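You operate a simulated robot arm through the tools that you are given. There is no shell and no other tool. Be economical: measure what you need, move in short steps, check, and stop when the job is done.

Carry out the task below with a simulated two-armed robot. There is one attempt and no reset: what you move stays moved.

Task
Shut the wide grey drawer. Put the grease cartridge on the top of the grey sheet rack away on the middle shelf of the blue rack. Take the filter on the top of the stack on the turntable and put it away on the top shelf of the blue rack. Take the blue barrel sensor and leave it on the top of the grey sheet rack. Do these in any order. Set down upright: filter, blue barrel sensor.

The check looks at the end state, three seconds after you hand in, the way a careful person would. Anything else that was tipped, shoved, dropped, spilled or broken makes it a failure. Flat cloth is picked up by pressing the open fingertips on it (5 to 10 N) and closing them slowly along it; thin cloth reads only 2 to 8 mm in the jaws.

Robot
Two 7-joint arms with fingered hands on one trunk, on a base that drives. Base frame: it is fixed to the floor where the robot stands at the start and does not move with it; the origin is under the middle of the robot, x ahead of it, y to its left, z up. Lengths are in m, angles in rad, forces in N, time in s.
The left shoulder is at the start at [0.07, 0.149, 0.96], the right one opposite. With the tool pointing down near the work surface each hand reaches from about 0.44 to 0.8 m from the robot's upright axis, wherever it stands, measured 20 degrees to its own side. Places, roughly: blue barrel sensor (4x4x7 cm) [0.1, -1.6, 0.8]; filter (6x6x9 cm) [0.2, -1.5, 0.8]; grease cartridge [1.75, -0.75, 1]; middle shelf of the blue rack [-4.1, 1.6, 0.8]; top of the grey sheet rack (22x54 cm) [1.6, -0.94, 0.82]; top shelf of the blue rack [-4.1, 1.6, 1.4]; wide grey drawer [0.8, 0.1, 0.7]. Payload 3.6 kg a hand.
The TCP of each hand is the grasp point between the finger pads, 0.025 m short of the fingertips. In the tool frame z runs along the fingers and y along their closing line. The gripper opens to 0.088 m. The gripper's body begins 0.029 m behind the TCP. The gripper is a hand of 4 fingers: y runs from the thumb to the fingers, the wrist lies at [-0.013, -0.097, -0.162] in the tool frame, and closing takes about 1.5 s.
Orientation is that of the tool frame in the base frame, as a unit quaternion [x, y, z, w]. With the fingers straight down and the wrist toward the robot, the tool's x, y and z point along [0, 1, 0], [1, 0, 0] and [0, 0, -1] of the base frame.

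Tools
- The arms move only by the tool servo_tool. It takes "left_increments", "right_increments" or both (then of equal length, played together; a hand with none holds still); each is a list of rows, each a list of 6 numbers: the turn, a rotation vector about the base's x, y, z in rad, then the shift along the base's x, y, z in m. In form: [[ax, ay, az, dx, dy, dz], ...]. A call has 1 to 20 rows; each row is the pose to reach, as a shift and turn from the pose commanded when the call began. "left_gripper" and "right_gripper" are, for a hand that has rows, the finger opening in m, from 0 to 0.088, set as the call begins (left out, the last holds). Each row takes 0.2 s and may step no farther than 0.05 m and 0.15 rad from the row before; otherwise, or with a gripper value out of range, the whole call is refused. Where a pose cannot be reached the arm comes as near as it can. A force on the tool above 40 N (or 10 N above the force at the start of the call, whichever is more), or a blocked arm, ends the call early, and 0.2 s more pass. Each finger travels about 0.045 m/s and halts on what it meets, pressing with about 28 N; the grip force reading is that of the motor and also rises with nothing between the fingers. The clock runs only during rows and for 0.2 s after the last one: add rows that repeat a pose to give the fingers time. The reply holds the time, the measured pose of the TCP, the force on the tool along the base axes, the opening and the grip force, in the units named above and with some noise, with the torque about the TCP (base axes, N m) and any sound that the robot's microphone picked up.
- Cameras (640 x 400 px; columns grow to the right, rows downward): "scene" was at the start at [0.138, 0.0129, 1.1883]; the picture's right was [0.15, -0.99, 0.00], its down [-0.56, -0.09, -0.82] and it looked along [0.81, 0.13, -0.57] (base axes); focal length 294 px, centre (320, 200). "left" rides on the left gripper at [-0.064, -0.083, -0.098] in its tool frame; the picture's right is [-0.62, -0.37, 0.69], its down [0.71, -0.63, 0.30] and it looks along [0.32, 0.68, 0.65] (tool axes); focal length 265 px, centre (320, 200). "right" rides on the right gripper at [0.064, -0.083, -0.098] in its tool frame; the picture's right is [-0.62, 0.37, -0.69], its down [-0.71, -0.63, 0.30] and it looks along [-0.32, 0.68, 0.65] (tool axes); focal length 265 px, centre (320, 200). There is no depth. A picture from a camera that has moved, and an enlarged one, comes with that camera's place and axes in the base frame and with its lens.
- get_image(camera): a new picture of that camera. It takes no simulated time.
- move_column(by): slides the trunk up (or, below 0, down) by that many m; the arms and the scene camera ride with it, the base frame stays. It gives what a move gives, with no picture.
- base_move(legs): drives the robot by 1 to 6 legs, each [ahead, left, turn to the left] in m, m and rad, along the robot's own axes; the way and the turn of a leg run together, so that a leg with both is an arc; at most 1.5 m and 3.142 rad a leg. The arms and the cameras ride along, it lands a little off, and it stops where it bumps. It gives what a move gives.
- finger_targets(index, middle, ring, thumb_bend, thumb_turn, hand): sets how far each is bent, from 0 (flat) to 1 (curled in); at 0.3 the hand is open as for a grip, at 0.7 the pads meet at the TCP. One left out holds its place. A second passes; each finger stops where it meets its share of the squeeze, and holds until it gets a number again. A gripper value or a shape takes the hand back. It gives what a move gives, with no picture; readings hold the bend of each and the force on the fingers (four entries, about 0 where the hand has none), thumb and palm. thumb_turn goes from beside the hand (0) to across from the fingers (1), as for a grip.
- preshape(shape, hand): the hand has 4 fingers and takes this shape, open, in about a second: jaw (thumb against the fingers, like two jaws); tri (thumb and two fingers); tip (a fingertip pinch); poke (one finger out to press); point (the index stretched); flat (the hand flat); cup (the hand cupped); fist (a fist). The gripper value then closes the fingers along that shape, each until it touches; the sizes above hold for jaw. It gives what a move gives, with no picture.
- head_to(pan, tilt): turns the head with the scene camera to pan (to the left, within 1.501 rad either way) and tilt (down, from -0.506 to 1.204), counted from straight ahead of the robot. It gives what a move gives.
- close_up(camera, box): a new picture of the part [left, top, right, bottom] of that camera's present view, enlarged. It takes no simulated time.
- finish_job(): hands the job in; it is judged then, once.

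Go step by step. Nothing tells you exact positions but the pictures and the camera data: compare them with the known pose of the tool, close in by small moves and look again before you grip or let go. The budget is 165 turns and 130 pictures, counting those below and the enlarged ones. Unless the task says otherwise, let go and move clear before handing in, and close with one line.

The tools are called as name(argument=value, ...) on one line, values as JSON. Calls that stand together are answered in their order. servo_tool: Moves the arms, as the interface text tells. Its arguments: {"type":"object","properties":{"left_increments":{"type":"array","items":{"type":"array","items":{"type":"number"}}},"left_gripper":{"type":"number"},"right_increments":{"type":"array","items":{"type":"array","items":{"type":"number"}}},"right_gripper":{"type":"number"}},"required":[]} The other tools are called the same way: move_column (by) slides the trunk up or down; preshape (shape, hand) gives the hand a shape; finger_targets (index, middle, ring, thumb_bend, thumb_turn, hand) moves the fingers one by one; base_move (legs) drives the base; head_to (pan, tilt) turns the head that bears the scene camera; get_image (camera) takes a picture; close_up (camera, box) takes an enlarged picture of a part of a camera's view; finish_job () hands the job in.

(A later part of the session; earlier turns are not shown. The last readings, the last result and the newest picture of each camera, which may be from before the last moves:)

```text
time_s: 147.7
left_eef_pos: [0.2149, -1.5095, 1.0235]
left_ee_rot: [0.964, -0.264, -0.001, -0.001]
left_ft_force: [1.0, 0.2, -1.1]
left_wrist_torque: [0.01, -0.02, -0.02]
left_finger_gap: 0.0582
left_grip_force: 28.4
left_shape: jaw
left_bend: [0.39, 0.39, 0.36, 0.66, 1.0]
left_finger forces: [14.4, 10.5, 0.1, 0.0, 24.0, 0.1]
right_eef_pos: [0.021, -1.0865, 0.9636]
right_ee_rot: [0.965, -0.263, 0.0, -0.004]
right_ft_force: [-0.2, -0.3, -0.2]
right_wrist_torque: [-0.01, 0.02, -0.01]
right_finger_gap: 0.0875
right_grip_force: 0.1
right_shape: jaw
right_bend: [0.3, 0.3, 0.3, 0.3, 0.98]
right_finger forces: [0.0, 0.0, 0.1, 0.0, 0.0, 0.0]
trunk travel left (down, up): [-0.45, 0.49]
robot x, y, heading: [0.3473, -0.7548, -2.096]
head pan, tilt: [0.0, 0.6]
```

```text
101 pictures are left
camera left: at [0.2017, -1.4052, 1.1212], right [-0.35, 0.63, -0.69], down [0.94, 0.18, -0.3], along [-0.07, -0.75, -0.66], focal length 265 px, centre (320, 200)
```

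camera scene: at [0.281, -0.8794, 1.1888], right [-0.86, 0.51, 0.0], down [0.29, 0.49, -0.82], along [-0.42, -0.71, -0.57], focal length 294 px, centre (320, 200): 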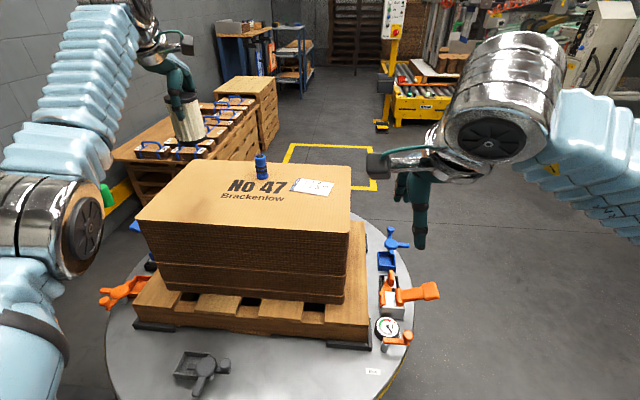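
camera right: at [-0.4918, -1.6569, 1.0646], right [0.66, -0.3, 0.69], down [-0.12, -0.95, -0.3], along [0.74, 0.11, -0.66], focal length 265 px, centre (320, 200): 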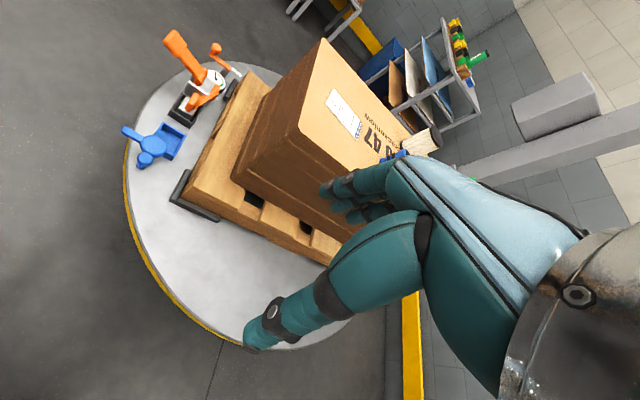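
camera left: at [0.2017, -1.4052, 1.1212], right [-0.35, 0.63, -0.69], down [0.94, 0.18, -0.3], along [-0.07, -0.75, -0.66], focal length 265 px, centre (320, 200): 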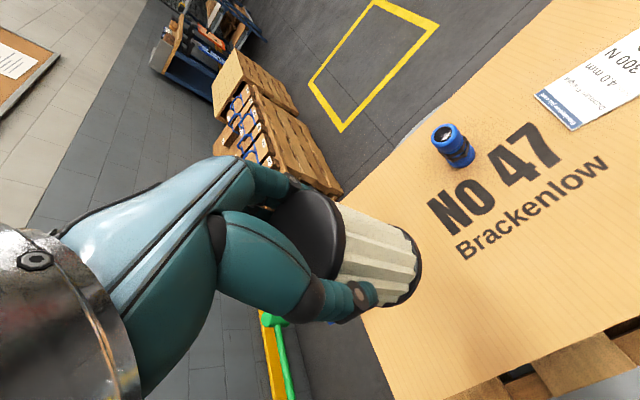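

The filter is held firmly and upright. The sensor would be 0.85 m away from here, so I'll draw the left hand in and go round to the west side to take it with the right hand.

servo_tool(left_increments=[[0, 0, 0, 0.02, 0.03, 0.01], [0, 0, 0, 0.04, 0.064, 0.02], [0, 0, 0, 0.06, 0.096, 0.03], [0, 0, 0, 0.08, 0.128, 0.03], [0, 0, 0, 0.1, 0.16, 0.03], [0, 0, 0, 0.11, 0.18, 0.03]])

base_move(legs=[[0.22, -0.97, 0], [0, 0, 2.0], [0.1, -0.79, 0]])

head_to(pan=0, tilt=0.7)

get_image(camera="scene")

get_image(camera="right")

```text
time_s: 149.1
left_eef_pos: [0.3268, -1.3279, 1.0556]
left_ee_rot: [0.965, -0.263, -0.001, 0.0]
left_ft_force: [0.2, 0.1, -0.7]
left_wrist_torque: [-0.02, 0.01, -0.01]
left_finger_gap: 0.0578
left_grip_force: 27.8
left_shape: jaw
left_bend: [0.39, 0.39, 0.36, 0.67, 1.0]
left_finger forces: [13.7, 10.7, 0.0, 0.0, 23.8, 0.0]
right_eef_pos: [0.0206, -1.086, 0.9639]
right_ee_rot: [0.965, -0.264, 0.0, -0.005]
right_ft_force: [-0.1, 1.1, 0.3]
right_wrist_torque: [0.0, 0.01, 0.01]
right_finger_gap: 0.0878
right_grip_force: 0.1
right_shape: jaw
right_bend: [0.3, 0.3, 0.3, 0.3, 0.98]
right_finger forces: [0.1, 0.1, 0.1, 0.1, 0.1, 0.0]
trunk travel left (down, up): [-0.45, 0.49]
robot x, y, heading: [0.3494, -0.7578, -2.1]
head pan, tilt: [0.0, 0.6]
```

```text
time_s: 184.8
left_eef_pos: [-0.0632, -1.0165, 1.0548]
left_ee_rot: [0.736, 0.677, 0.0, 0.001]
left_ft_force: [-0.4, 0.6, -0.6]
left_wrist_torque: [-0.03, 0.02, -0.01]
left_finger_gap: 0.0573
left_grip_force: 28.0
left_shape: jaw
left_bend: [0.4, 0.38, 0.36, 0.68, 1.0]
left_finger forces: [11.3, 12.2, 0.3, 0.0, 23.3, 0.0]
right_eef_pos: [-0.1485, -1.3961, 0.9648]
right_ee_rot: [0.736, 0.677, -0.004, -0.002]
right_ft_force: [-0.5, 1.1, 0.4]
right_wrist_torque: [0.02, -0.04, 0.02]
right_finger_gap: 0.0879
right_grip_force: 0.2
right_shape: jaw
right_bend: [0.3, 0.3, 0.3, 0.3, 0.98]
right_finger forces: [0.0, 0.0, 0.0, 0.0, 0.0, 0.0]
trunk travel left (down, up): [-0.45, 0.49]
robot x, y, heading: [-0.5845, -1.2424, -0.08]
head pan, tilt: [0.0, 0.6]
```

```text
time_s: 185.4
left_eef_pos: [-0.0621, -1.0158, 1.0551]
left_ee_rot: [0.736, 0.677, 0.001, 0.0]
left_ft_force: [0.1, -0.2, -0.8]
left_wrist_torque: [-0.03, 0.0, 0.03]
left_finger_gap: 0.057
left_grip_force: 27.3
left_shape: jaw
left_bend: [0.4, 0.38, 0.36, 0.68, 1.0]
left_finger forces: [11.2, 12.2, 0.4, 0.1, 23.4, 0.0]
right_eef_pos: [-0.148, -1.3974, 0.9656]
right_ee_rot: [0.736, 0.677, -0.004, -0.003]
right_ft_force: [-0.7, -0.2, 0.1]
right_wrist_torque: [0.02, 0.01, -0.01]
right_finger_gap: 0.0878
right_grip_force: 0.1
right_shape: jaw
right_bend: [0.3, 0.3, 0.3, 0.3, 0.98]
right_finger forces: [0.0, 0.0, 0.1, 0.0, 0.0, 0.0]
trunk travel left (down, up): [-0.45, 0.49]
robot x, y, heading: [-0.5866, -1.2412, -0.079]
head pan, tilt: [0.0, 0.7]
```

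```text
100 pictures are left
camera scene: at [-0.4504, -1.2541, 1.1803], right [-0.08, -1.0, 0.0], down [-0.64, 0.05, -0.76], along [0.76, -0.06, -0.64], focal length 294 px, centre (320, 200)
```

scene: 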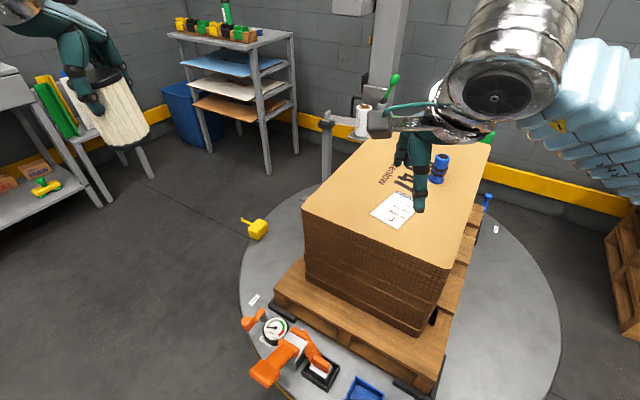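

```text
99 pictures are left
camera right: at [-0.2244, -1.3266, 1.0646], right [0.32, -0.65, 0.69], down [-0.69, -0.66, -0.3], along [0.65, -0.38, -0.66], focal length 265 px, centre (320, 200)
```

right: 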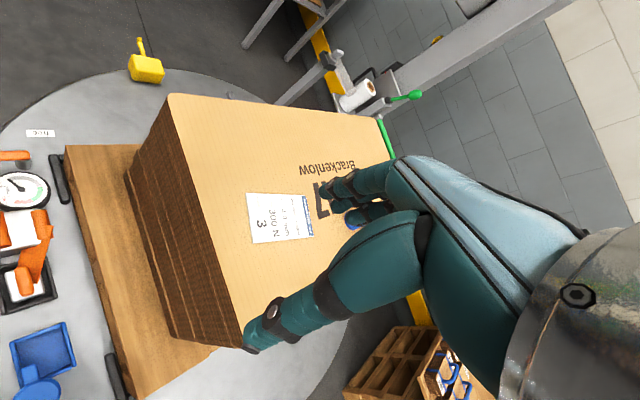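

The sensor is near (0.066, -1.564), standing from z 0.785 to 0.855. I'll bring the right hand above it and check.

servo_tool(right_increments=[[0, 0, 0, 0.036, -0.028, 0], [0, 0, 0, 0.072, -0.056, 0], [0, 0, 0, 0.108, -0.084, 0], [0, 0, 0, 0.144, -0.112, 0], [0, 0, 0, 0.18, -0.14, 0], [0, 0, 0, 0.213, -0.166, 0], [0, 0, 0, 0.213, -0.166, 0]], right_gripper=0.088)

get_image(camera="right")

get_image(camera="scene")

```text
time_s: 187.0
left_eef_pos: [-0.0638, -1.0166, 1.0559]
left_ee_rot: [0.736, 0.677, 0.0, 0.0]
left_ft_force: [-0.7, 0.0, -0.9]
left_wrist_torque: [0.01, 0.02, 0.02]
left_finger_gap: 0.0572
left_grip_force: 28.3
left_shape: jaw
left_bend: [0.4, 0.38, 0.36, 0.68, 1.0]
left_finger forces: [11.3, 12.2, 0.5, 0.0, 23.4, 0.0]
right_eef_pos: [0.0637, -1.5623, 0.9655]
right_ee_rot: [0.735, 0.678, -0.005, -0.003]
right_ft_force: [0.0, 0.3, 0.2]
right_wrist_torque: [0.04, -0.01, 0.01]
right_finger_gap: 0.088
right_grip_force: 0.1
right_shape: jaw
right_bend: [0.3, 0.3, 0.3, 0.3, 0.98]
right_finger forces: [0.1, 0.1, 0.1, 0.0, 0.0, 0.1]
trunk travel left (down, up): [-0.45, 0.49]
robot x, y, heading: [-0.5861, -1.2456, -0.086]
head pan, tilt: [0.0, 0.7]
```

```text
98 pictures are left
camera right: at [-0.0123, -1.4905, 1.0647], right [0.32, -0.65, 0.69], down [-0.69, -0.66, -0.3], along [0.65, -0.38, -0.66], focal length 265 px, centre (320, 200)
```

right: 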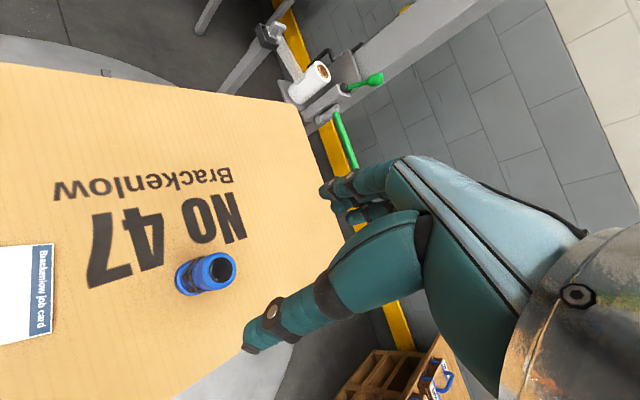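

```text
97 pictures are left
camera scene: at [-0.4517, -1.2539, 1.1805], right [-0.08, -1.0, 0.0], down [-0.64, 0.05, -0.77], along [0.76, -0.06, -0.64], focal length 294 px, centre (320, 200)
```

scene: 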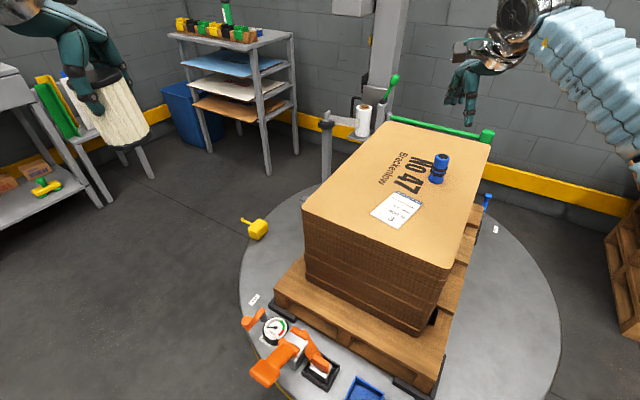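

The right camera puts the sensor at (0.060, -1.555); I'll correct by a few millimetres and descend around it.

servo_tool(right_increments=[[0, 0, 0, -0.004, 0.008, 0], [0, 0, 0, -0.004, 0.008, -0.03], [0, 0, 0, -0.004, 0.008, -0.06], [0, 0, 0, -0.004, 0.008, -0.09], [0, 0, 0, -0.004, 0.008, -0.11], [0, 0, 0, -0.004, 0.008, -0.124], [0, 0, 0, -0.004, 0.008, -0.124]])

get_image(camera="right")

close_up(camera="scene", box=[360, 60, 560, 220])

```text
time_s: 188.6
left_eef_pos: [-0.0615, -1.0174, 1.0545]
left_ee_rot: [0.735, 0.678, -0.001, 0.0]
left_ft_force: [0.2, 0.3, -1.6]
left_wrist_torque: [0.0, 0.0, 0.01]
left_finger_gap: 0.0572
left_grip_force: 28.0
left_shape: jaw
left_bend: [0.4, 0.38, 0.36, 0.68, 1.0]
left_finger forces: [11.3, 12.2, 0.4, 0.1, 23.2, 0.1]
right_eef_pos: [0.0599, -1.5553, 0.841]
right_ee_rot: [0.736, 0.676, -0.004, -0.003]
right_ft_force: [-0.3, 0.3, 0.0]
right_wrist_torque: [0.0, -0.03, 0.01]
right_finger_gap: 0.0878
right_grip_force: 0.1
right_shape: jaw
right_bend: [0.3, 0.3, 0.3, 0.3, 0.98]
right_finger forces: [0.1, 0.0, 0.0, 0.0, 0.0, 0.0]
trunk travel left (down, up): [-0.45, 0.49]
robot x, y, heading: [-0.5846, -1.2406, -0.077]
head pan, tilt: [0.0, 0.7]
```

```text
96 pictures are left
camera right: at [-0.0161, -1.4843, 0.9406], right [0.32, -0.65, 0.69], down [-0.69, -0.66, -0.3], along [0.65, -0.38, -0.66], focal length 265 px, centre (320, 200)
```

right: 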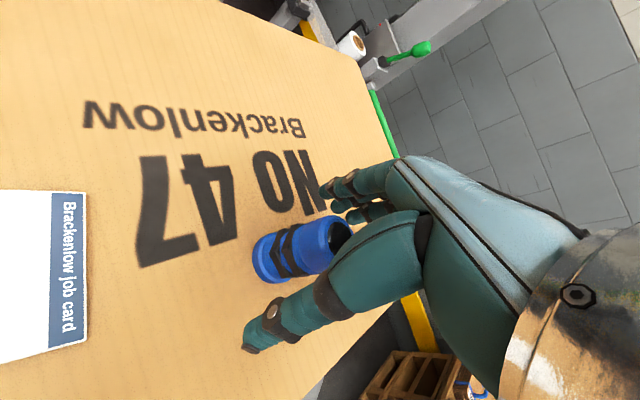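

```text
2.50 times, centred on (460, 140) of scene
camera zoom: at [-0.4508, -1.2539, 1.1804], right [-0.08, -1.0, 0.0], down [-0.64, 0.05, -0.76], along [0.76, -0.06, -0.64], focal length 736 px, centre (-30, 350)
```

zoom: 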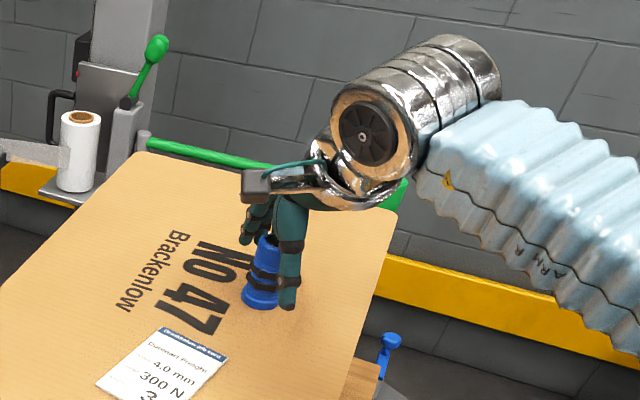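

The sensor sits between the thumb and fingers, well centred. Closing the grip.

servo_tool(right_increments=[[0, 0, 0, 0, 0, 0], [0, 0, 0, 0, 0, 0], [0, 0, 0, 0, 0, 0], [0, 0, 0, 0, 0, 0], [0, 0, 0, 0, 0, 0], [0, 0, 0, 0, 0, 0], [0, 0, 0, 0, 0, 0], [0, 0, 0, 0, 0, 0]], right_gripper=0)

servo_tool(right_increments=[[0, 0, 0, 0, 0, 0.015], [0, 0, 0, 0, 0, 0.04], [0, 0, 0, 0, 0, 0.08], [0, 0, 0, 0, 0, 0.12], [0, 0, 0, 0, 0, 0.16], [0, 0, 0, 0, 0, 0.2], [0, 0, 0, 0, 0, 0.2]])

get_image(camera="scene")

get_image(camera="right")

```text
time_s: 190.4
left_eef_pos: [-0.0619, -1.0172, 1.0555]
left_ee_rot: [0.735, 0.678, 0.0, 0.0]
left_ft_force: [-1.0, -0.4, 0.1]
left_wrist_torque: [0.03, 0.03, 0.01]
left_finger_gap: 0.0572
left_grip_force: 28.0
left_shape: jaw
left_bend: [0.4, 0.38, 0.36, 0.68, 1.0]
left_finger forces: [11.3, 12.3, 0.4, 0.0, 23.3, 0.0]
right_eef_pos: [0.0608, -1.5549, 0.8417]
right_ee_rot: [0.736, 0.677, -0.004, -0.003]
right_ft_force: [0.7, -0.4, -0.6]
right_wrist_torque: [0.01, 0.04, 0.02]
right_finger_gap: 0.0248
right_grip_force: 27.9
right_shape: jaw
right_bend: [0.74, 0.53, 0.61, 0.75, 1.0]
right_finger forces: [15.9, 8.2, 0.0, 0.0, 24.1, 0.0]
trunk travel left (down, up): [-0.45, 0.49]
robot x, y, heading: [-0.5868, -1.241, -0.078]
head pan, tilt: [0.0, 0.7]
```

```text
time_s: 192.0
left_eef_pos: [-0.0617, -1.0184, 1.0559]
left_ee_rot: [0.736, 0.677, 0.001, 0.0]
left_ft_force: [0.7, 1.0, -1.3]
left_wrist_torque: [0.0, 0.01, 0.03]
left_finger_gap: 0.0573
left_grip_force: 27.8
left_shape: jaw
left_bend: [0.4, 0.38, 0.36, 0.68, 1.0]
left_finger forces: [11.3, 12.2, 0.4, 0.1, 23.3, 0.0]
right_eef_pos: [0.0627, -1.5538, 1.0422]
right_ee_rot: [0.736, 0.677, -0.004, -0.003]
right_ft_force: [-0.1, -0.3, -0.9]
right_wrist_torque: [0.01, 0.02, -0.02]
right_finger_gap: 0.0247
right_grip_force: 28.0
right_shape: jaw
right_bend: [0.74, 0.53, 0.61, 0.75, 1.0]
right_finger forces: [15.8, 8.3, 0.1, 0.1, 23.9, 0.0]
trunk travel left (down, up): [-0.45, 0.49]
robot x, y, heading: [-0.5874, -1.2401, -0.076]
head pan, tilt: [0.0, 0.7]
```

```text
94 pictures are left
camera scene: at [-0.4501, -1.255, 1.1802], right [-0.08, -1.0, 0.0], down [-0.64, 0.05, -0.76], along [0.76, -0.06, -0.64], focal length 294 px, centre (320, 200)
```

scene: 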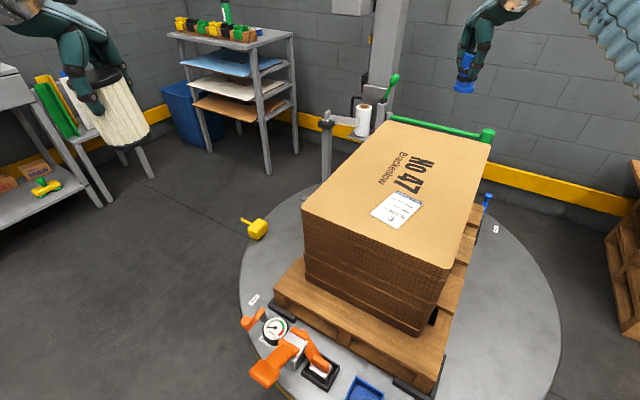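

```text
93 pictures are left
camera right: at [-0.0145, -1.4841, 1.1413], right [0.32, -0.65, 0.69], down [-0.69, -0.66, -0.3], along [0.65, -0.38, -0.66], focal length 265 px, centre (320, 200)
```

right: 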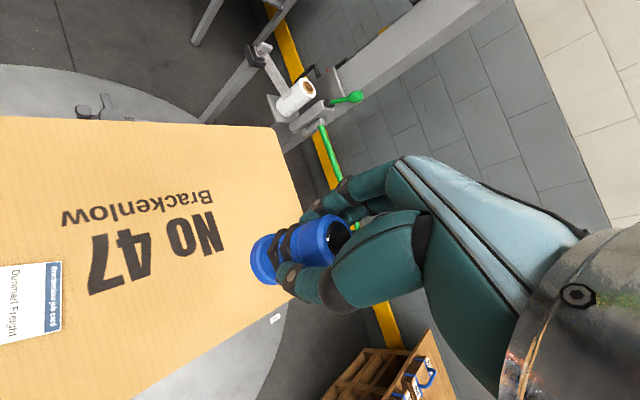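

The sensor is lifted. I'll zoom in to see whether it still hangs upright.

close_up(camera="scene", box=[420, 0, 540, 120])

close_up(camera="right", box=[220, 160, 420, 330])

```text
3.33 times, centred on (480, 60) of scene
camera zoom: at [-0.4501, -1.255, 1.1802], right [-0.08, -1.0, 0.0], down [-0.64, 0.05, -0.76], along [0.76, -0.06, -0.64], focal length 981 px, centre (-213, 667)
```

zoom: 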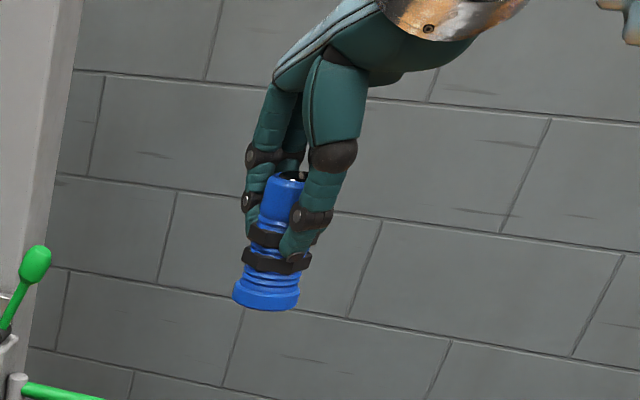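

```text
2.35 times, centred on (320, 245) of right
camera zoom: at [-0.0145, -1.4841, 1.1413], right [0.32, -0.65, 0.69], down [-0.69, -0.66, -0.3], along [0.65, -0.38, -0.66], focal length 624 px, centre (320, 94)
```

zoom: 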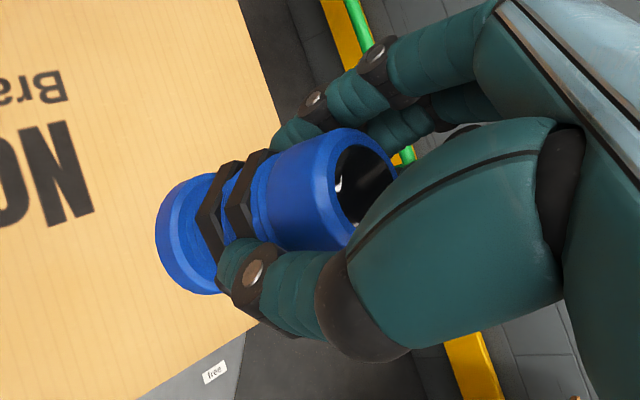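

The sensor is held essentially upright. I'll draw the right hand in, raise the trunk for clearance and drive round north of the turntable towards the grey rack.

servo_tool(right_increments=[[0, 0, 0, -0.04, 0.03, 0], [0, 0, 0, -0.08, 0.06, 0], [0, 0, 0, -0.12, 0.09, 0], [0, 0, 0, -0.16, 0.12, 0], [0, 0, 0, -0.2, 0.15, 0]])

move_column(by=0.12)

base_move(legs=[[0, 0.68, 0], [1.3, 0, 0], [0, 0, -0.35]])

head_to(pan=0, tilt=0.45)

get_image(camera="scene")

```text
time_s: 193.2
left_eef_pos: [-0.0619, -1.015, 1.0547]
left_ee_rot: [0.736, 0.677, 0.0, 0.0]
left_ft_force: [-0.8, 0.2, 0.1]
left_wrist_torque: [-0.01, 0.01, 0.01]
left_finger_gap: 0.0572
left_grip_force: 28.0
left_shape: jaw
left_bend: [0.4, 0.38, 0.36, 0.68, 1.0]
left_finger forces: [11.3, 12.2, 0.4, 0.0, 23.2, 0.0]
right_eef_pos: [-0.1398, -1.4003, 1.0391]
right_ee_rot: [0.737, 0.676, -0.004, -0.002]
right_ft_force: [-0.2, -0.1, -0.3]
right_wrist_torque: [-0.04, -0.01, 0.01]
right_finger_gap: 0.0244
right_grip_force: 28.1
right_shape: jaw
right_bend: [0.74, 0.53, 0.61, 0.75, 1.0]
right_finger forces: [15.9, 8.1, 0.1, 0.1, 23.8, 0.0]
trunk travel left (down, up): [-0.45, 0.49]
robot x, y, heading: [-0.5854, -1.2456, -0.087]
head pan, tilt: [0.0, 0.7]
```

```text
time_s: 194.7
left_eef_pos: [-0.0623, -1.0166, 1.1745]
left_ee_rot: [0.735, 0.678, 0.0, 0.0]
left_ft_force: [-0.5, 0.3, -1.5]
left_wrist_torque: [0.0, 0.01, -0.02]
left_finger_gap: 0.0572
left_grip_force: 28.9
left_shape: jaw
left_bend: [0.4, 0.38, 0.36, 0.68, 1.0]
left_finger forces: [11.3, 12.2, 0.5, 0.1, 23.3, 0.0]
right_eef_pos: [-0.139, -1.4011, 1.1592]
right_ee_rot: [0.736, 0.677, -0.005, -0.003]
right_ft_force: [0.3, -0.2, -1.0]
right_wrist_torque: [0.0, 0.03, 0.02]
right_finger_gap: 0.0245
right_grip_force: 28.0
right_shape: jaw
right_bend: [0.74, 0.53, 0.61, 0.75, 1.0]
right_finger forces: [15.9, 8.2, 0.0, 0.1, 23.8, 0.0]
trunk travel left (down, up): [-0.57, 0.37]
robot x, y, heading: [-0.5909, -1.2417, -0.081]
head pan, tilt: [0.0, 0.7]
```

```text
time_s: 222.5
left_eef_pos: [1.3303, -0.6357, 1.1747]
left_ee_rot: [0.842, 0.539, 0.0, 0.001]
left_ft_force: [0.0, 0.3, -0.3]
left_wrist_torque: [0.0, 0.02, -0.03]
left_finger_gap: 0.0572
left_grip_force: 28.1
left_shape: jaw
left_bend: [0.4, 0.38, 0.37, 0.68, 0.99]
left_finger forces: [10.8, 11.5, 1.9, 0.0, 23.5, 0.1]
right_eef_pos: [1.1266, -0.9696, 1.1594]
right_ee_rot: [0.843, 0.538, -0.005, -0.004]
right_ft_force: [-0.5, 0.4, 0.5]
right_wrist_torque: [-0.01, 0.02, -0.02]
right_finger_gap: 0.0242
right_grip_force: 28.2
right_shape: jaw
right_bend: [0.74, 0.53, 0.61, 0.75, 1.0]
right_finger forces: [16.4, 7.5, 0.0, 0.1, 23.7, 0.1]
trunk travel left (down, up): [-0.57, 0.37]
robot x, y, heading: [0.7613, -0.6708, -0.43]
head pan, tilt: [0.0, 0.7]
```

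```text
time_s: 223.3
left_eef_pos: [1.3303, -0.6368, 1.1753]
left_ee_rot: [0.842, 0.539, -0.001, 0.0]
left_ft_force: [0.1, 0.5, -0.4]
left_wrist_torque: [0.01, -0.01, -0.02]
left_finger_gap: 0.0571
left_grip_force: 28.0
left_shape: jaw
left_bend: [0.4, 0.38, 0.37, 0.68, 0.99]
left_finger forces: [10.8, 11.6, 2.0, 0.0, 23.5, 0.0]
right_eef_pos: [1.1253, -0.97, 1.1595]
right_ee_rot: [0.842, 0.539, -0.003, -0.003]
right_ft_force: [0.1, -1.0, -0.4]
right_wrist_torque: [-0.01, 0.03, -0.01]
right_finger_gap: 0.0242
right_grip_force: 27.8
right_shape: jaw
right_bend: [0.74, 0.53, 0.61, 0.75, 1.0]
right_finger forces: [16.4, 7.5, 0.0, 0.1, 23.8, 0.1]
trunk travel left (down, up): [-0.57, 0.37]
robot x, y, heading: [0.7594, -0.6661, -0.434]
head pan, tilt: [0.0, 0.45]
```

```text
90 pictures are left
camera scene: at [0.8904, -0.7289, 1.3225], right [-0.42, -0.91, 0.0], down [-0.4, 0.18, -0.9], along [0.82, -0.38, -0.44], focal length 294 px, centre (320, 200)
```

scene: 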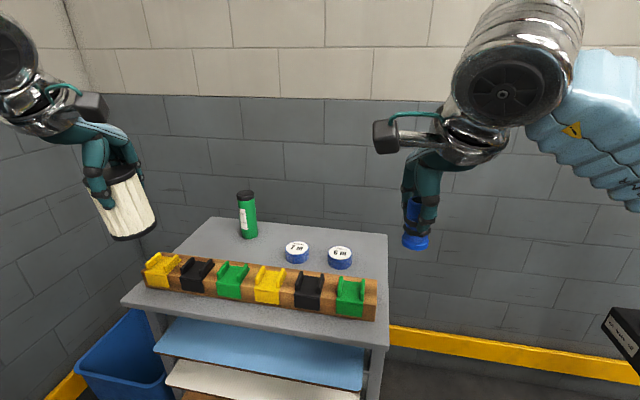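

The rack top is in full view: a row of coloured blocks along the front, the green cartridge standing behind, two tape rolls, and free space at the back right for the sensor. I'll square up to the rack and move closer.

base_move(legs=[[0, 0, -0.21], [0.17, 0.26, 0]])

head_to(pan=0, tilt=0.7)

get_image(camera="scene")

get_image(camera="right")

```text
time_s: 228.7
left_eef_pos: [1.6148, -0.646, 1.1763]
left_ee_rot: [0.892, 0.451, -0.001, 0.001]
left_ft_force: [0.5, -0.5, -0.7]
left_wrist_torque: [-0.01, 0.05, 0.05]
left_finger_gap: 0.057
left_grip_force: 28.3
left_shape: jaw
left_bend: [0.4, 0.38, 0.37, 0.68, 0.99]
left_finger forces: [10.5, 11.5, 2.1, 0.0, 23.4, 0.0]
right_eef_pos: [1.3474, -0.9326, 1.1585]
right_ee_rot: [0.893, 0.451, -0.004, -0.003]
right_ft_force: [0.6, -0.6, -0.6]
right_wrist_torque: [0.02, 0.02, 0.01]
right_finger_gap: 0.0242
right_grip_force: 28.3
right_shape: jaw
right_bend: [0.74, 0.53, 0.61, 0.75, 1.0]
right_finger forces: [16.5, 7.5, 0.1, 0.0, 23.6, 0.1]
trunk travel left (down, up): [-0.57, 0.37]
robot x, y, heading: [1.0511, -0.5654, -0.631]
head pan, tilt: [0.0, 0.45]
```

```text
time_s: 229.5
left_eef_pos: [1.6134, -0.6479, 1.1752]
left_ee_rot: [0.892, 0.451, 0.0, 0.0]
left_ft_force: [0.8, 0.5, -0.2]
left_wrist_torque: [-0.01, 0.02, -0.01]
left_finger_gap: 0.057
left_grip_force: 27.8
left_shape: jaw
left_bend: [0.4, 0.38, 0.37, 0.68, 0.99]
left_finger forces: [10.5, 11.7, 2.0, 0.0, 23.4, 0.1]
right_eef_pos: [1.3468, -0.9338, 1.1589]
right_ee_rot: [0.893, 0.451, -0.003, -0.004]
right_ft_force: [0.4, 0.5, -1.2]
right_wrist_torque: [-0.01, -0.01, -0.02]
right_finger_gap: 0.0244
right_grip_force: 28.1
right_shape: jaw
right_bend: [0.74, 0.53, 0.61, 0.75, 1.0]
right_finger forces: [16.6, 7.5, 0.1, 0.0, 23.7, 0.1]
trunk travel left (down, up): [-0.57, 0.37]
robot x, y, heading: [1.0484, -0.5656, -0.637]
head pan, tilt: [0.0, 0.7]
```

```text
89 pictures are left
camera scene: at [1.1609, -0.6442, 1.3004], right [-0.6, -0.8, 0.0], down [-0.52, 0.38, -0.77], along [0.62, -0.46, -0.64], focal length 294 px, centre (320, 200)
```

scene: 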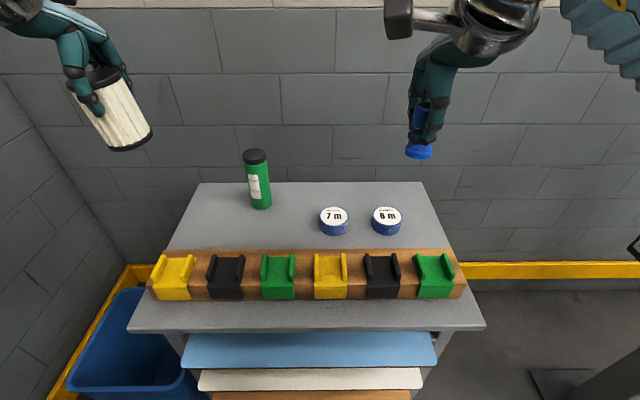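

```text
88 pictures are left
camera right: at [1.3188, -0.8338, 1.2587], right [-0.07, -0.72, 0.69], down [-0.93, -0.2, -0.3], along [0.35, -0.66, -0.66], focal length 265 px, centre (320, 200)
```

right: 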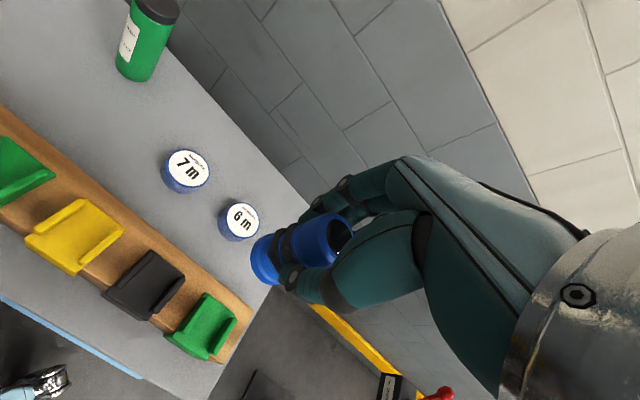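

Triangulating the tape roll puts the rack top at z ≈ 0.815. I'll carry the sensor over the free back-right spot (1.486, -1.152), lower part-way and check.

servo_tool(right_increments=[[0, 0, 0, 0.023, -0.036, 0], [0, 0, 0, 0.046, -0.073, 0], [0, 0, 0, 0.07, -0.109, 0], [0, 0, 0, 0.093, -0.145, 0], [0, 0, 0, 0.116, -0.182, 0], [0, 0, 0, 0.139, -0.218, 0], [0, 0, 0, 0.139, -0.218, -0.045], [0, 0, 0, 0.139, -0.218, -0.09], [0, 0, 0, 0.139, -0.218, -0.135], [0, 0, 0, 0.139, -0.218, -0.18], [0, 0, 0, 0.139, -0.218, -0.22], [0, 0, 0, 0.139, -0.218, -0.22]])

get_image(camera="scene")

get_image(camera="right")

```text
time_s: 232.1
left_eef_pos: [1.6138, -0.6465, 1.1748]
left_ee_rot: [0.893, 0.451, 0.0, 0.0]
left_ft_force: [-0.2, 0.0, -0.4]
left_wrist_torque: [0.03, -0.03, -0.03]
left_finger_gap: 0.0572
left_grip_force: 28.2
left_shape: jaw
left_bend: [0.4, 0.38, 0.37, 0.68, 0.99]
left_finger forces: [10.4, 11.5, 2.1, 0.0, 23.5, 0.0]
right_eef_pos: [1.4846, -1.1506, 0.9385]
right_ee_rot: [0.893, 0.45, -0.003, -0.002]
right_ft_force: [0.5, 0.3, -1.3]
right_wrist_torque: [-0.03, 0.02, -0.01]
right_finger_gap: 0.0241
right_grip_force: 28.0
right_shape: jaw
right_bend: [0.74, 0.53, 0.61, 0.75, 1.0]
right_finger forces: [16.5, 7.5, 0.0, 0.0, 23.5, 0.1]
trunk travel left (down, up): [-0.57, 0.37]
robot x, y, heading: [1.0498, -0.5628, -0.636]
head pan, tilt: [0.0, 0.7]
```

```text
87 pictures are left
camera scene: at [1.1613, -0.6432, 1.3004], right [-0.59, -0.8, 0.0], down [-0.52, 0.38, -0.77], along [0.61, -0.46, -0.64], focal length 294 px, centre (320, 200)
```

scene: 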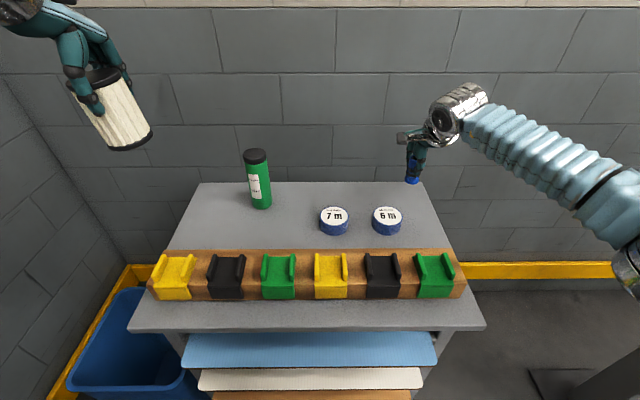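

```text
86 pictures are left
camera right: at [1.4571, -1.0507, 1.0382], right [-0.07, -0.72, 0.69], down [-0.93, -0.2, -0.3], along [0.35, -0.67, -0.66], focal length 265 px, centre (320, 200)
```

right: 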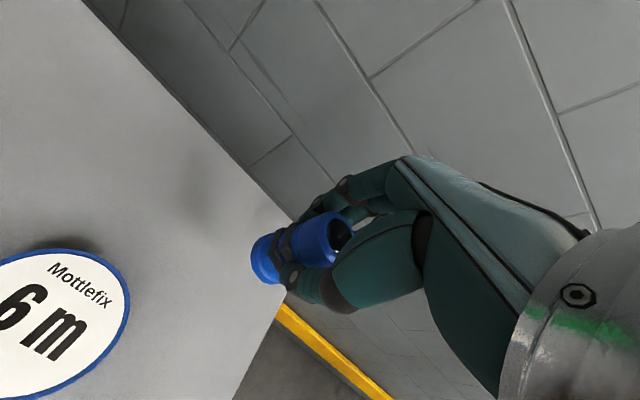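

The spot is right. I'll lower to just above the surface, then feel for contact in small steps.

servo_tool(right_increments=[[0, 0, 0, 0.009, 0.012, -0.03], [0, 0, 0, 0.009, 0.012, -0.058], [0, 0, 0, 0.009, 0.012, -0.058]])

servo_tool(right_increments=[[0, 0, 0, 0, 0, -0.003], [0, 0, 0, 0, 0, -0.006]])

close_up(camera="scene", box=[340, 120, 480, 260])

```text
time_s: 232.9
left_eef_pos: [1.6137, -0.646, 1.1758]
left_ee_rot: [0.892, 0.451, 0.0, 0.0]
left_ft_force: [-0.5, 0.2, -1.8]
left_wrist_torque: [-0.02, 0.03, 0.01]
left_finger_gap: 0.0573
left_grip_force: 28.3
left_shape: jaw
left_bend: [0.4, 0.38, 0.37, 0.68, 0.99]
left_finger forces: [10.4, 11.7, 2.1, 0.0, 23.5, 0.0]
right_eef_pos: [1.4937, -1.1398, 0.8801]
right_ee_rot: [0.893, 0.451, -0.004, -0.003]
right_ft_force: [0.1, 0.0, -0.8]
right_wrist_torque: [0.01, 0.03, -0.02]
right_finger_gap: 0.0242
right_grip_force: 27.2
right_shape: jaw
right_bend: [0.74, 0.53, 0.61, 0.75, 1.0]
right_finger forces: [16.5, 7.6, 0.0, 0.1, 23.3, 0.0]
trunk travel left (down, up): [-0.57, 0.37]
robot x, y, heading: [1.0519, -0.5609, -0.641]
head pan, tilt: [0.0, 0.7]
```

```text
time_s: 233.5
left_eef_pos: [1.6145, -0.6465, 1.175]
left_ee_rot: [0.893, 0.45, 0.0, 0.0]
left_ft_force: [0.0, 1.0, 0.0]
left_wrist_torque: [0.01, -0.03, -0.02]
left_finger_gap: 0.0571
left_grip_force: 28.3
left_shape: jaw
left_bend: [0.4, 0.38, 0.37, 0.68, 0.99]
left_finger forces: [10.5, 11.6, 1.9, 0.0, 23.3, 0.0]
right_eef_pos: [1.4948, -1.138, 0.8736]
right_ee_rot: [0.892, 0.451, -0.004, -0.004]
right_ft_force: [-0.4, -0.1, -0.9]
right_wrist_torque: [0.0, 0.0, 0.0]
right_finger_gap: 0.0241
right_grip_force: 28.6
right_shape: jaw
right_bend: [0.74, 0.53, 0.61, 0.75, 1.0]
right_finger forces: [16.5, 7.5, 0.0, 0.0, 23.4, 0.1]
trunk travel left (down, up): [-0.57, 0.37]
robot x, y, heading: [1.0549, -0.561, -0.634]
head pan, tilt: [0.0, 0.7]
```

```text
2.86 times, centred on (410, 190) of scene
camera zoom: at [1.1617, -0.6434, 1.3003], right [-0.6, -0.8, 0.0], down [-0.52, 0.38, -0.76], along [0.61, -0.46, -0.64], focal length 841 px, centre (63, 229)
```

zoom: 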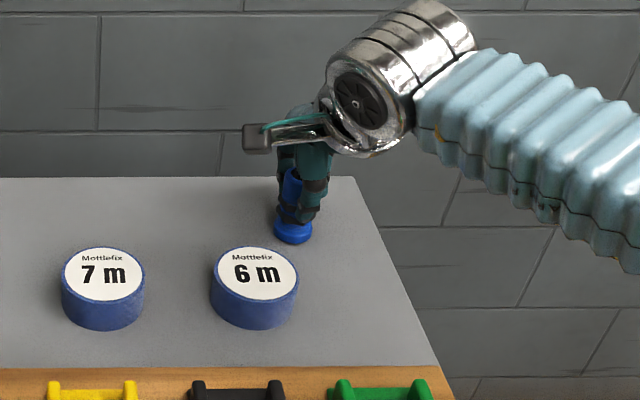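

Not yet in contact, as the force is unchanged. Lowering further in small steps.

servo_tool(right_increments=[[0, 0, 0, 0, 0, -0.002], [0, 0, 0, 0, 0, -0.004], [0, 0, 0, 0, 0, -0.005]])

```text
time_s: 234.3
left_eef_pos: [1.6128, -0.6462, 1.1756]
left_ee_rot: [0.893, 0.45, 0.0, 0.001]
left_ft_force: [-0.9, -1.0, 0.1]
left_wrist_torque: [0.03, 0.01, 0.0]
left_finger_gap: 0.057
left_grip_force: 27.7
left_shape: jaw
left_bend: [0.4, 0.38, 0.37, 0.68, 0.99]
left_finger forces: [10.4, 11.6, 2.0, 0.0, 23.3, 0.0]
right_eef_pos: [1.4926, -1.1391, 0.8713]
right_ee_rot: [0.892, 0.451, -0.002, -0.002]
right_ft_force: [-0.6, 0.0, 6.8]
right_wrist_torque: [-0.09, -0.1, 0.04]
right_finger_gap: 0.0242
right_grip_force: 28.1
right_shape: jaw
right_bend: [0.74, 0.53, 0.61, 0.75, 1.0]
right_finger forces: [16.3, 8.6, 0.0, 0.0, 24.8, 0.0]
trunk travel left (down, up): [-0.57, 0.37]
robot x, y, heading: [1.0517, -0.564, -0.636]
head pan, tilt: [0.0, 0.7]
```

Contact at z 0.871 with about 7 N. I'll open the hand gently in place and check.

servo_tool(right_increments=[[0, 0, 0, 0, 0, 0], [0, 0, 0, 0, 0, 0], [0, 0, 0, 0, 0, 0], [0, 0, 0, 0, 0, 0], [0, 0, 0, 0, 0, 0], [0, 0, 0, 0, 0, 0], [0, 0, 0, 0, 0, 0], [0, 0, 0, 0, 0, 0]], right_gripper=0.085)

get_image(camera="right")

close_up(camera="scene", box=[340, 120, 480, 260])

```text
time_s: 236.1
left_eef_pos: [1.6149, -0.6457, 1.1748]
left_ee_rot: [0.893, 0.451, 0.0, 0.0]
left_ft_force: [0.0, 0.3, -0.3]
left_wrist_torque: [0.01, 0.02, -0.02]
left_finger_gap: 0.0574
left_grip_force: 27.3
left_shape: jaw
left_bend: [0.4, 0.38, 0.37, 0.68, 0.99]
left_finger forces: [10.5, 11.6, 2.0, 0.0, 23.4, 0.1]
right_eef_pos: [1.495, -1.1393, 0.8706]
right_ee_rot: [0.893, 0.451, -0.004, -0.003]
right_ft_force: [0.1, -0.2, 0.3]
right_wrist_torque: [0.0, 0.0, 0.01]
right_finger_gap: 0.0849
right_grip_force: 0.0
right_shape: jaw
right_bend: [0.31, 0.31, 0.3, 0.31, 0.98]
right_finger forces: [0.0, 0.0, 0.0, 0.0, 0.0, 0.0]
trunk travel left (down, up): [-0.57, 0.37]
robot x, y, heading: [1.0515, -0.5639, -0.637]
head pan, tilt: [0.0, 0.7]
```

```text
84 pictures are left
camera right: at [1.4666, -1.0388, 0.9697], right [-0.07, -0.72, 0.69], down [-0.93, -0.2, -0.3], along [0.35, -0.67, -0.66], focal length 265 px, centre (320, 200)
```

right: 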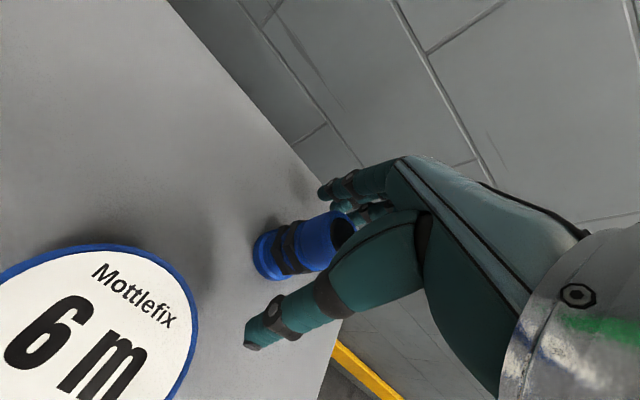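

```text
2.86 times, centred on (410, 190) of scene
camera zoom: at [1.1611, -0.6432, 1.3004], right [-0.6, -0.8, 0.0], down [-0.52, 0.38, -0.77], along [0.61, -0.46, -0.64], focal length 841 px, centre (63, 229)
```

zoom: 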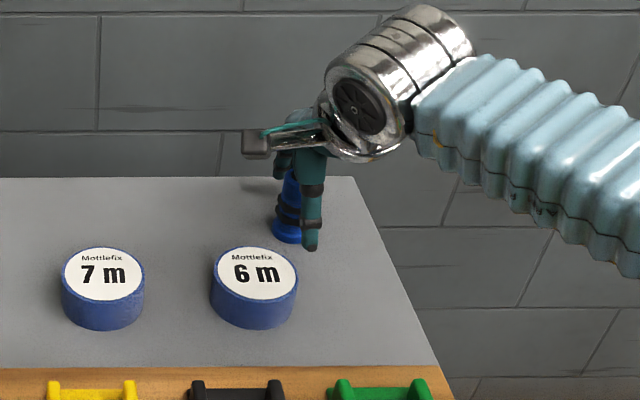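

The sensor stands on the rack. I'll lift the right hand straight up and tuck the left hand (filter) out of the way before reaching for the cartridge.

servo_tool(right_increments=[[0, 0, 0, 0, 0, 0.02], [0, 0, 0, 0, 0, 0.05], [0, 0, 0, 0, 0, 0.09], [0, 0, 0, 0, 0, 0.13], [0, 0, 0, 0, 0, 0.17], [0, 0, 0, 0, 0, 0.21], [0, 0, 0, 0, 0, 0.25]], left_increments=[[0, 0, 0, -0.007, 0.02, 0.015], [0, 0, 0, -0.014, 0.04, 0.03], [0, 0, 0, -0.021, 0.06, 0.045], [0, 0, 0, -0.028, 0.08, 0.06], [0, 0, 0, -0.035, 0.1, 0.075], [0, 0, 0, -0.042, 0.12, 0.09], [0, 0, 0, -0.048, 0.135, 0.1]])

get_image(camera="scene")

get_image(camera="right")

```text
time_s: 237.7
left_eef_pos: [1.5651, -0.5093, 1.2752]
left_ee_rot: [0.893, 0.451, 0.0, 0.001]
left_ft_force: [0.2, 0.4, -1.3]
left_wrist_torque: [0.0, 0.01, 0.01]
left_finger_gap: 0.0572
left_grip_force: 28.4
left_shape: jaw
left_bend: [0.4, 0.38, 0.37, 0.68, 0.99]
left_finger forces: [10.4, 11.6, 2.0, 0.0, 23.5, 0.0]
right_eef_pos: [1.4916, -1.1387, 1.1223]
right_ee_rot: [0.893, 0.45, -0.003, -0.003]
right_ft_force: [0.0, -0.3, 0.8]
right_wrist_torque: [-0.02, 0.0, -0.02]
right_finger_gap: 0.0846
right_grip_force: 0.0
right_shape: jaw
right_bend: [0.31, 0.31, 0.3, 0.31, 0.98]
right_finger forces: [0.1, 0.1, 0.0, 0.1, 0.0, 0.0]
trunk travel left (down, up): [-0.57, 0.37]
robot x, y, heading: [1.0537, -0.5609, -0.635]
head pan, tilt: [0.0, 0.7]
```

```text
82 pictures are left
camera scene: at [1.1602, -0.6413, 1.3006], right [-0.6, -0.8, 0.0], down [-0.52, 0.38, -0.77], along [0.62, -0.46, -0.64], focal length 294 px, centre (320, 200)
```

scene: 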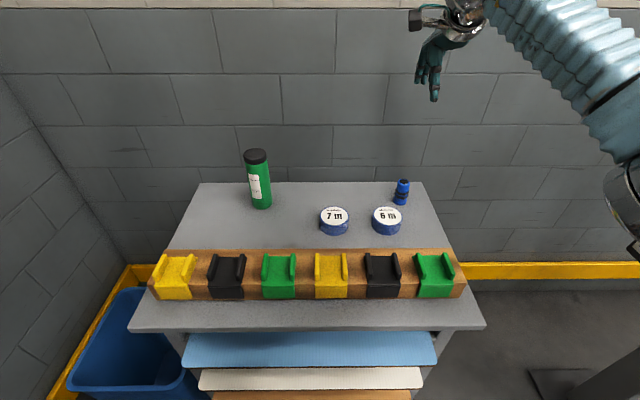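

```text
81 pictures are left
camera right: at [1.4649, -1.0382, 1.2208], right [-0.07, -0.72, 0.69], down [-0.93, -0.2, -0.3], along [0.35, -0.67, -0.66], focal length 265 px, centre (320, 200)
```

right: 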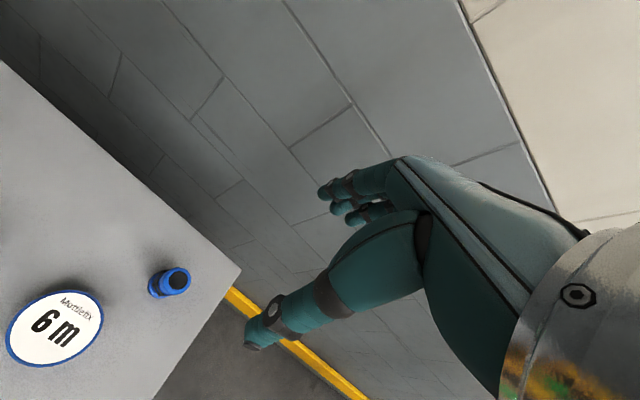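

The sensor stands upright and free. Now I'll move the right hand above the cartridge at about (1.70, -0.866).

servo_tool(right_increments=[[0, 0, 0, 0.026, 0.034, 0], [0, 0, 0, 0.052, 0.068, 0], [0, 0, 0, 0.078, 0.102, 0], [0, 0, 0, 0.104, 0.136, 0], [0, 0, 0, 0.13, 0.17, 0], [0, 0, 0, 0.156, 0.205, 0], [0, 0, 0, 0.182, 0.239, 0], [0, 0, 0, 0.206, 0.271, 0], [0, 0, 0, 0.206, 0.271, 0]], right_gripper=0.088)

get_image(camera="right")

get_image(camera="scene")

```text
time_s: 239.9
left_eef_pos: [1.567, -0.5112, 1.2759]
left_ee_rot: [0.893, 0.451, -0.001, 0.0]
left_ft_force: [-0.1, 0.6, -0.5]
left_wrist_torque: [0.0, -0.01, -0.01]
left_finger_gap: 0.0571
left_grip_force: 28.1
left_shape: jaw
left_bend: [0.4, 0.38, 0.37, 0.68, 0.99]
left_finger forces: [10.6, 11.6, 2.0, 0.0, 23.4, 0.0]
right_eef_pos: [1.622, -0.9493, 1.1046]
right_ee_rot: [0.913, 0.408, 0.019, -0.015]
right_ft_force: [-1.2, 0.7, -0.9]
right_wrist_torque: [0.01, 0.02, -0.01]
right_finger_gap: 0.0875
right_grip_force: 0.1
right_shape: jaw
right_bend: [0.3, 0.3, 0.3, 0.3, 0.98]
right_finger forces: [0.0, 0.1, 0.0, 0.0, 0.1, 0.0]
right hand out of reach, approached as far as the arm can: row 5, 6, 7, 8, 9
trunk travel left (down, up): [-0.57, 0.37]
robot x, y, heading: [1.0525, -0.5611, -0.64]
head pan, tilt: [0.0, 0.7]
stopped in row 9 (right hand): the arm was blocked; the commanded pose is now the measured one
```

```text
80 pictures are left
camera right: at [1.601, -0.8506, 1.2074], right [-0.15, -0.74, 0.66], down [-0.94, -0.1, -0.33], along [0.31, -0.67, -0.68], focal length 265 px, centre (320, 200)
```

right: 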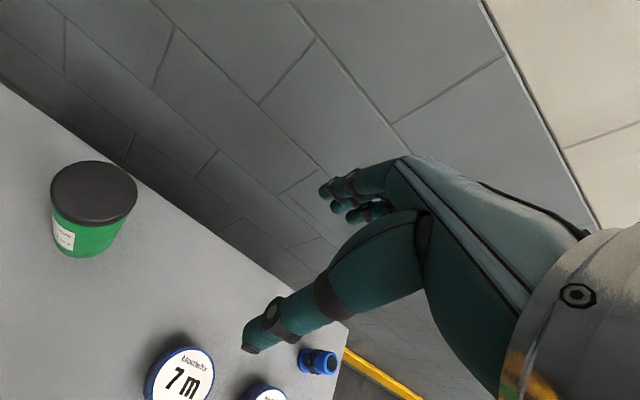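

```text
79 pictures are left
camera scene: at [1.1614, -0.6428, 1.3004], right [-0.59, -0.8, 0.0], down [-0.52, 0.38, -0.77], along [0.61, -0.46, -0.64], focal length 294 px, centre (320, 200)
```

scene: 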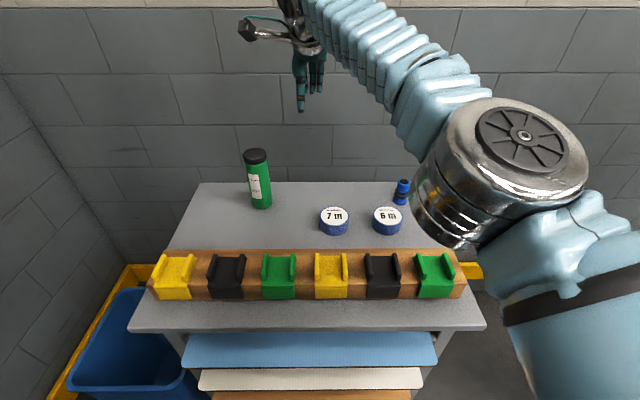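

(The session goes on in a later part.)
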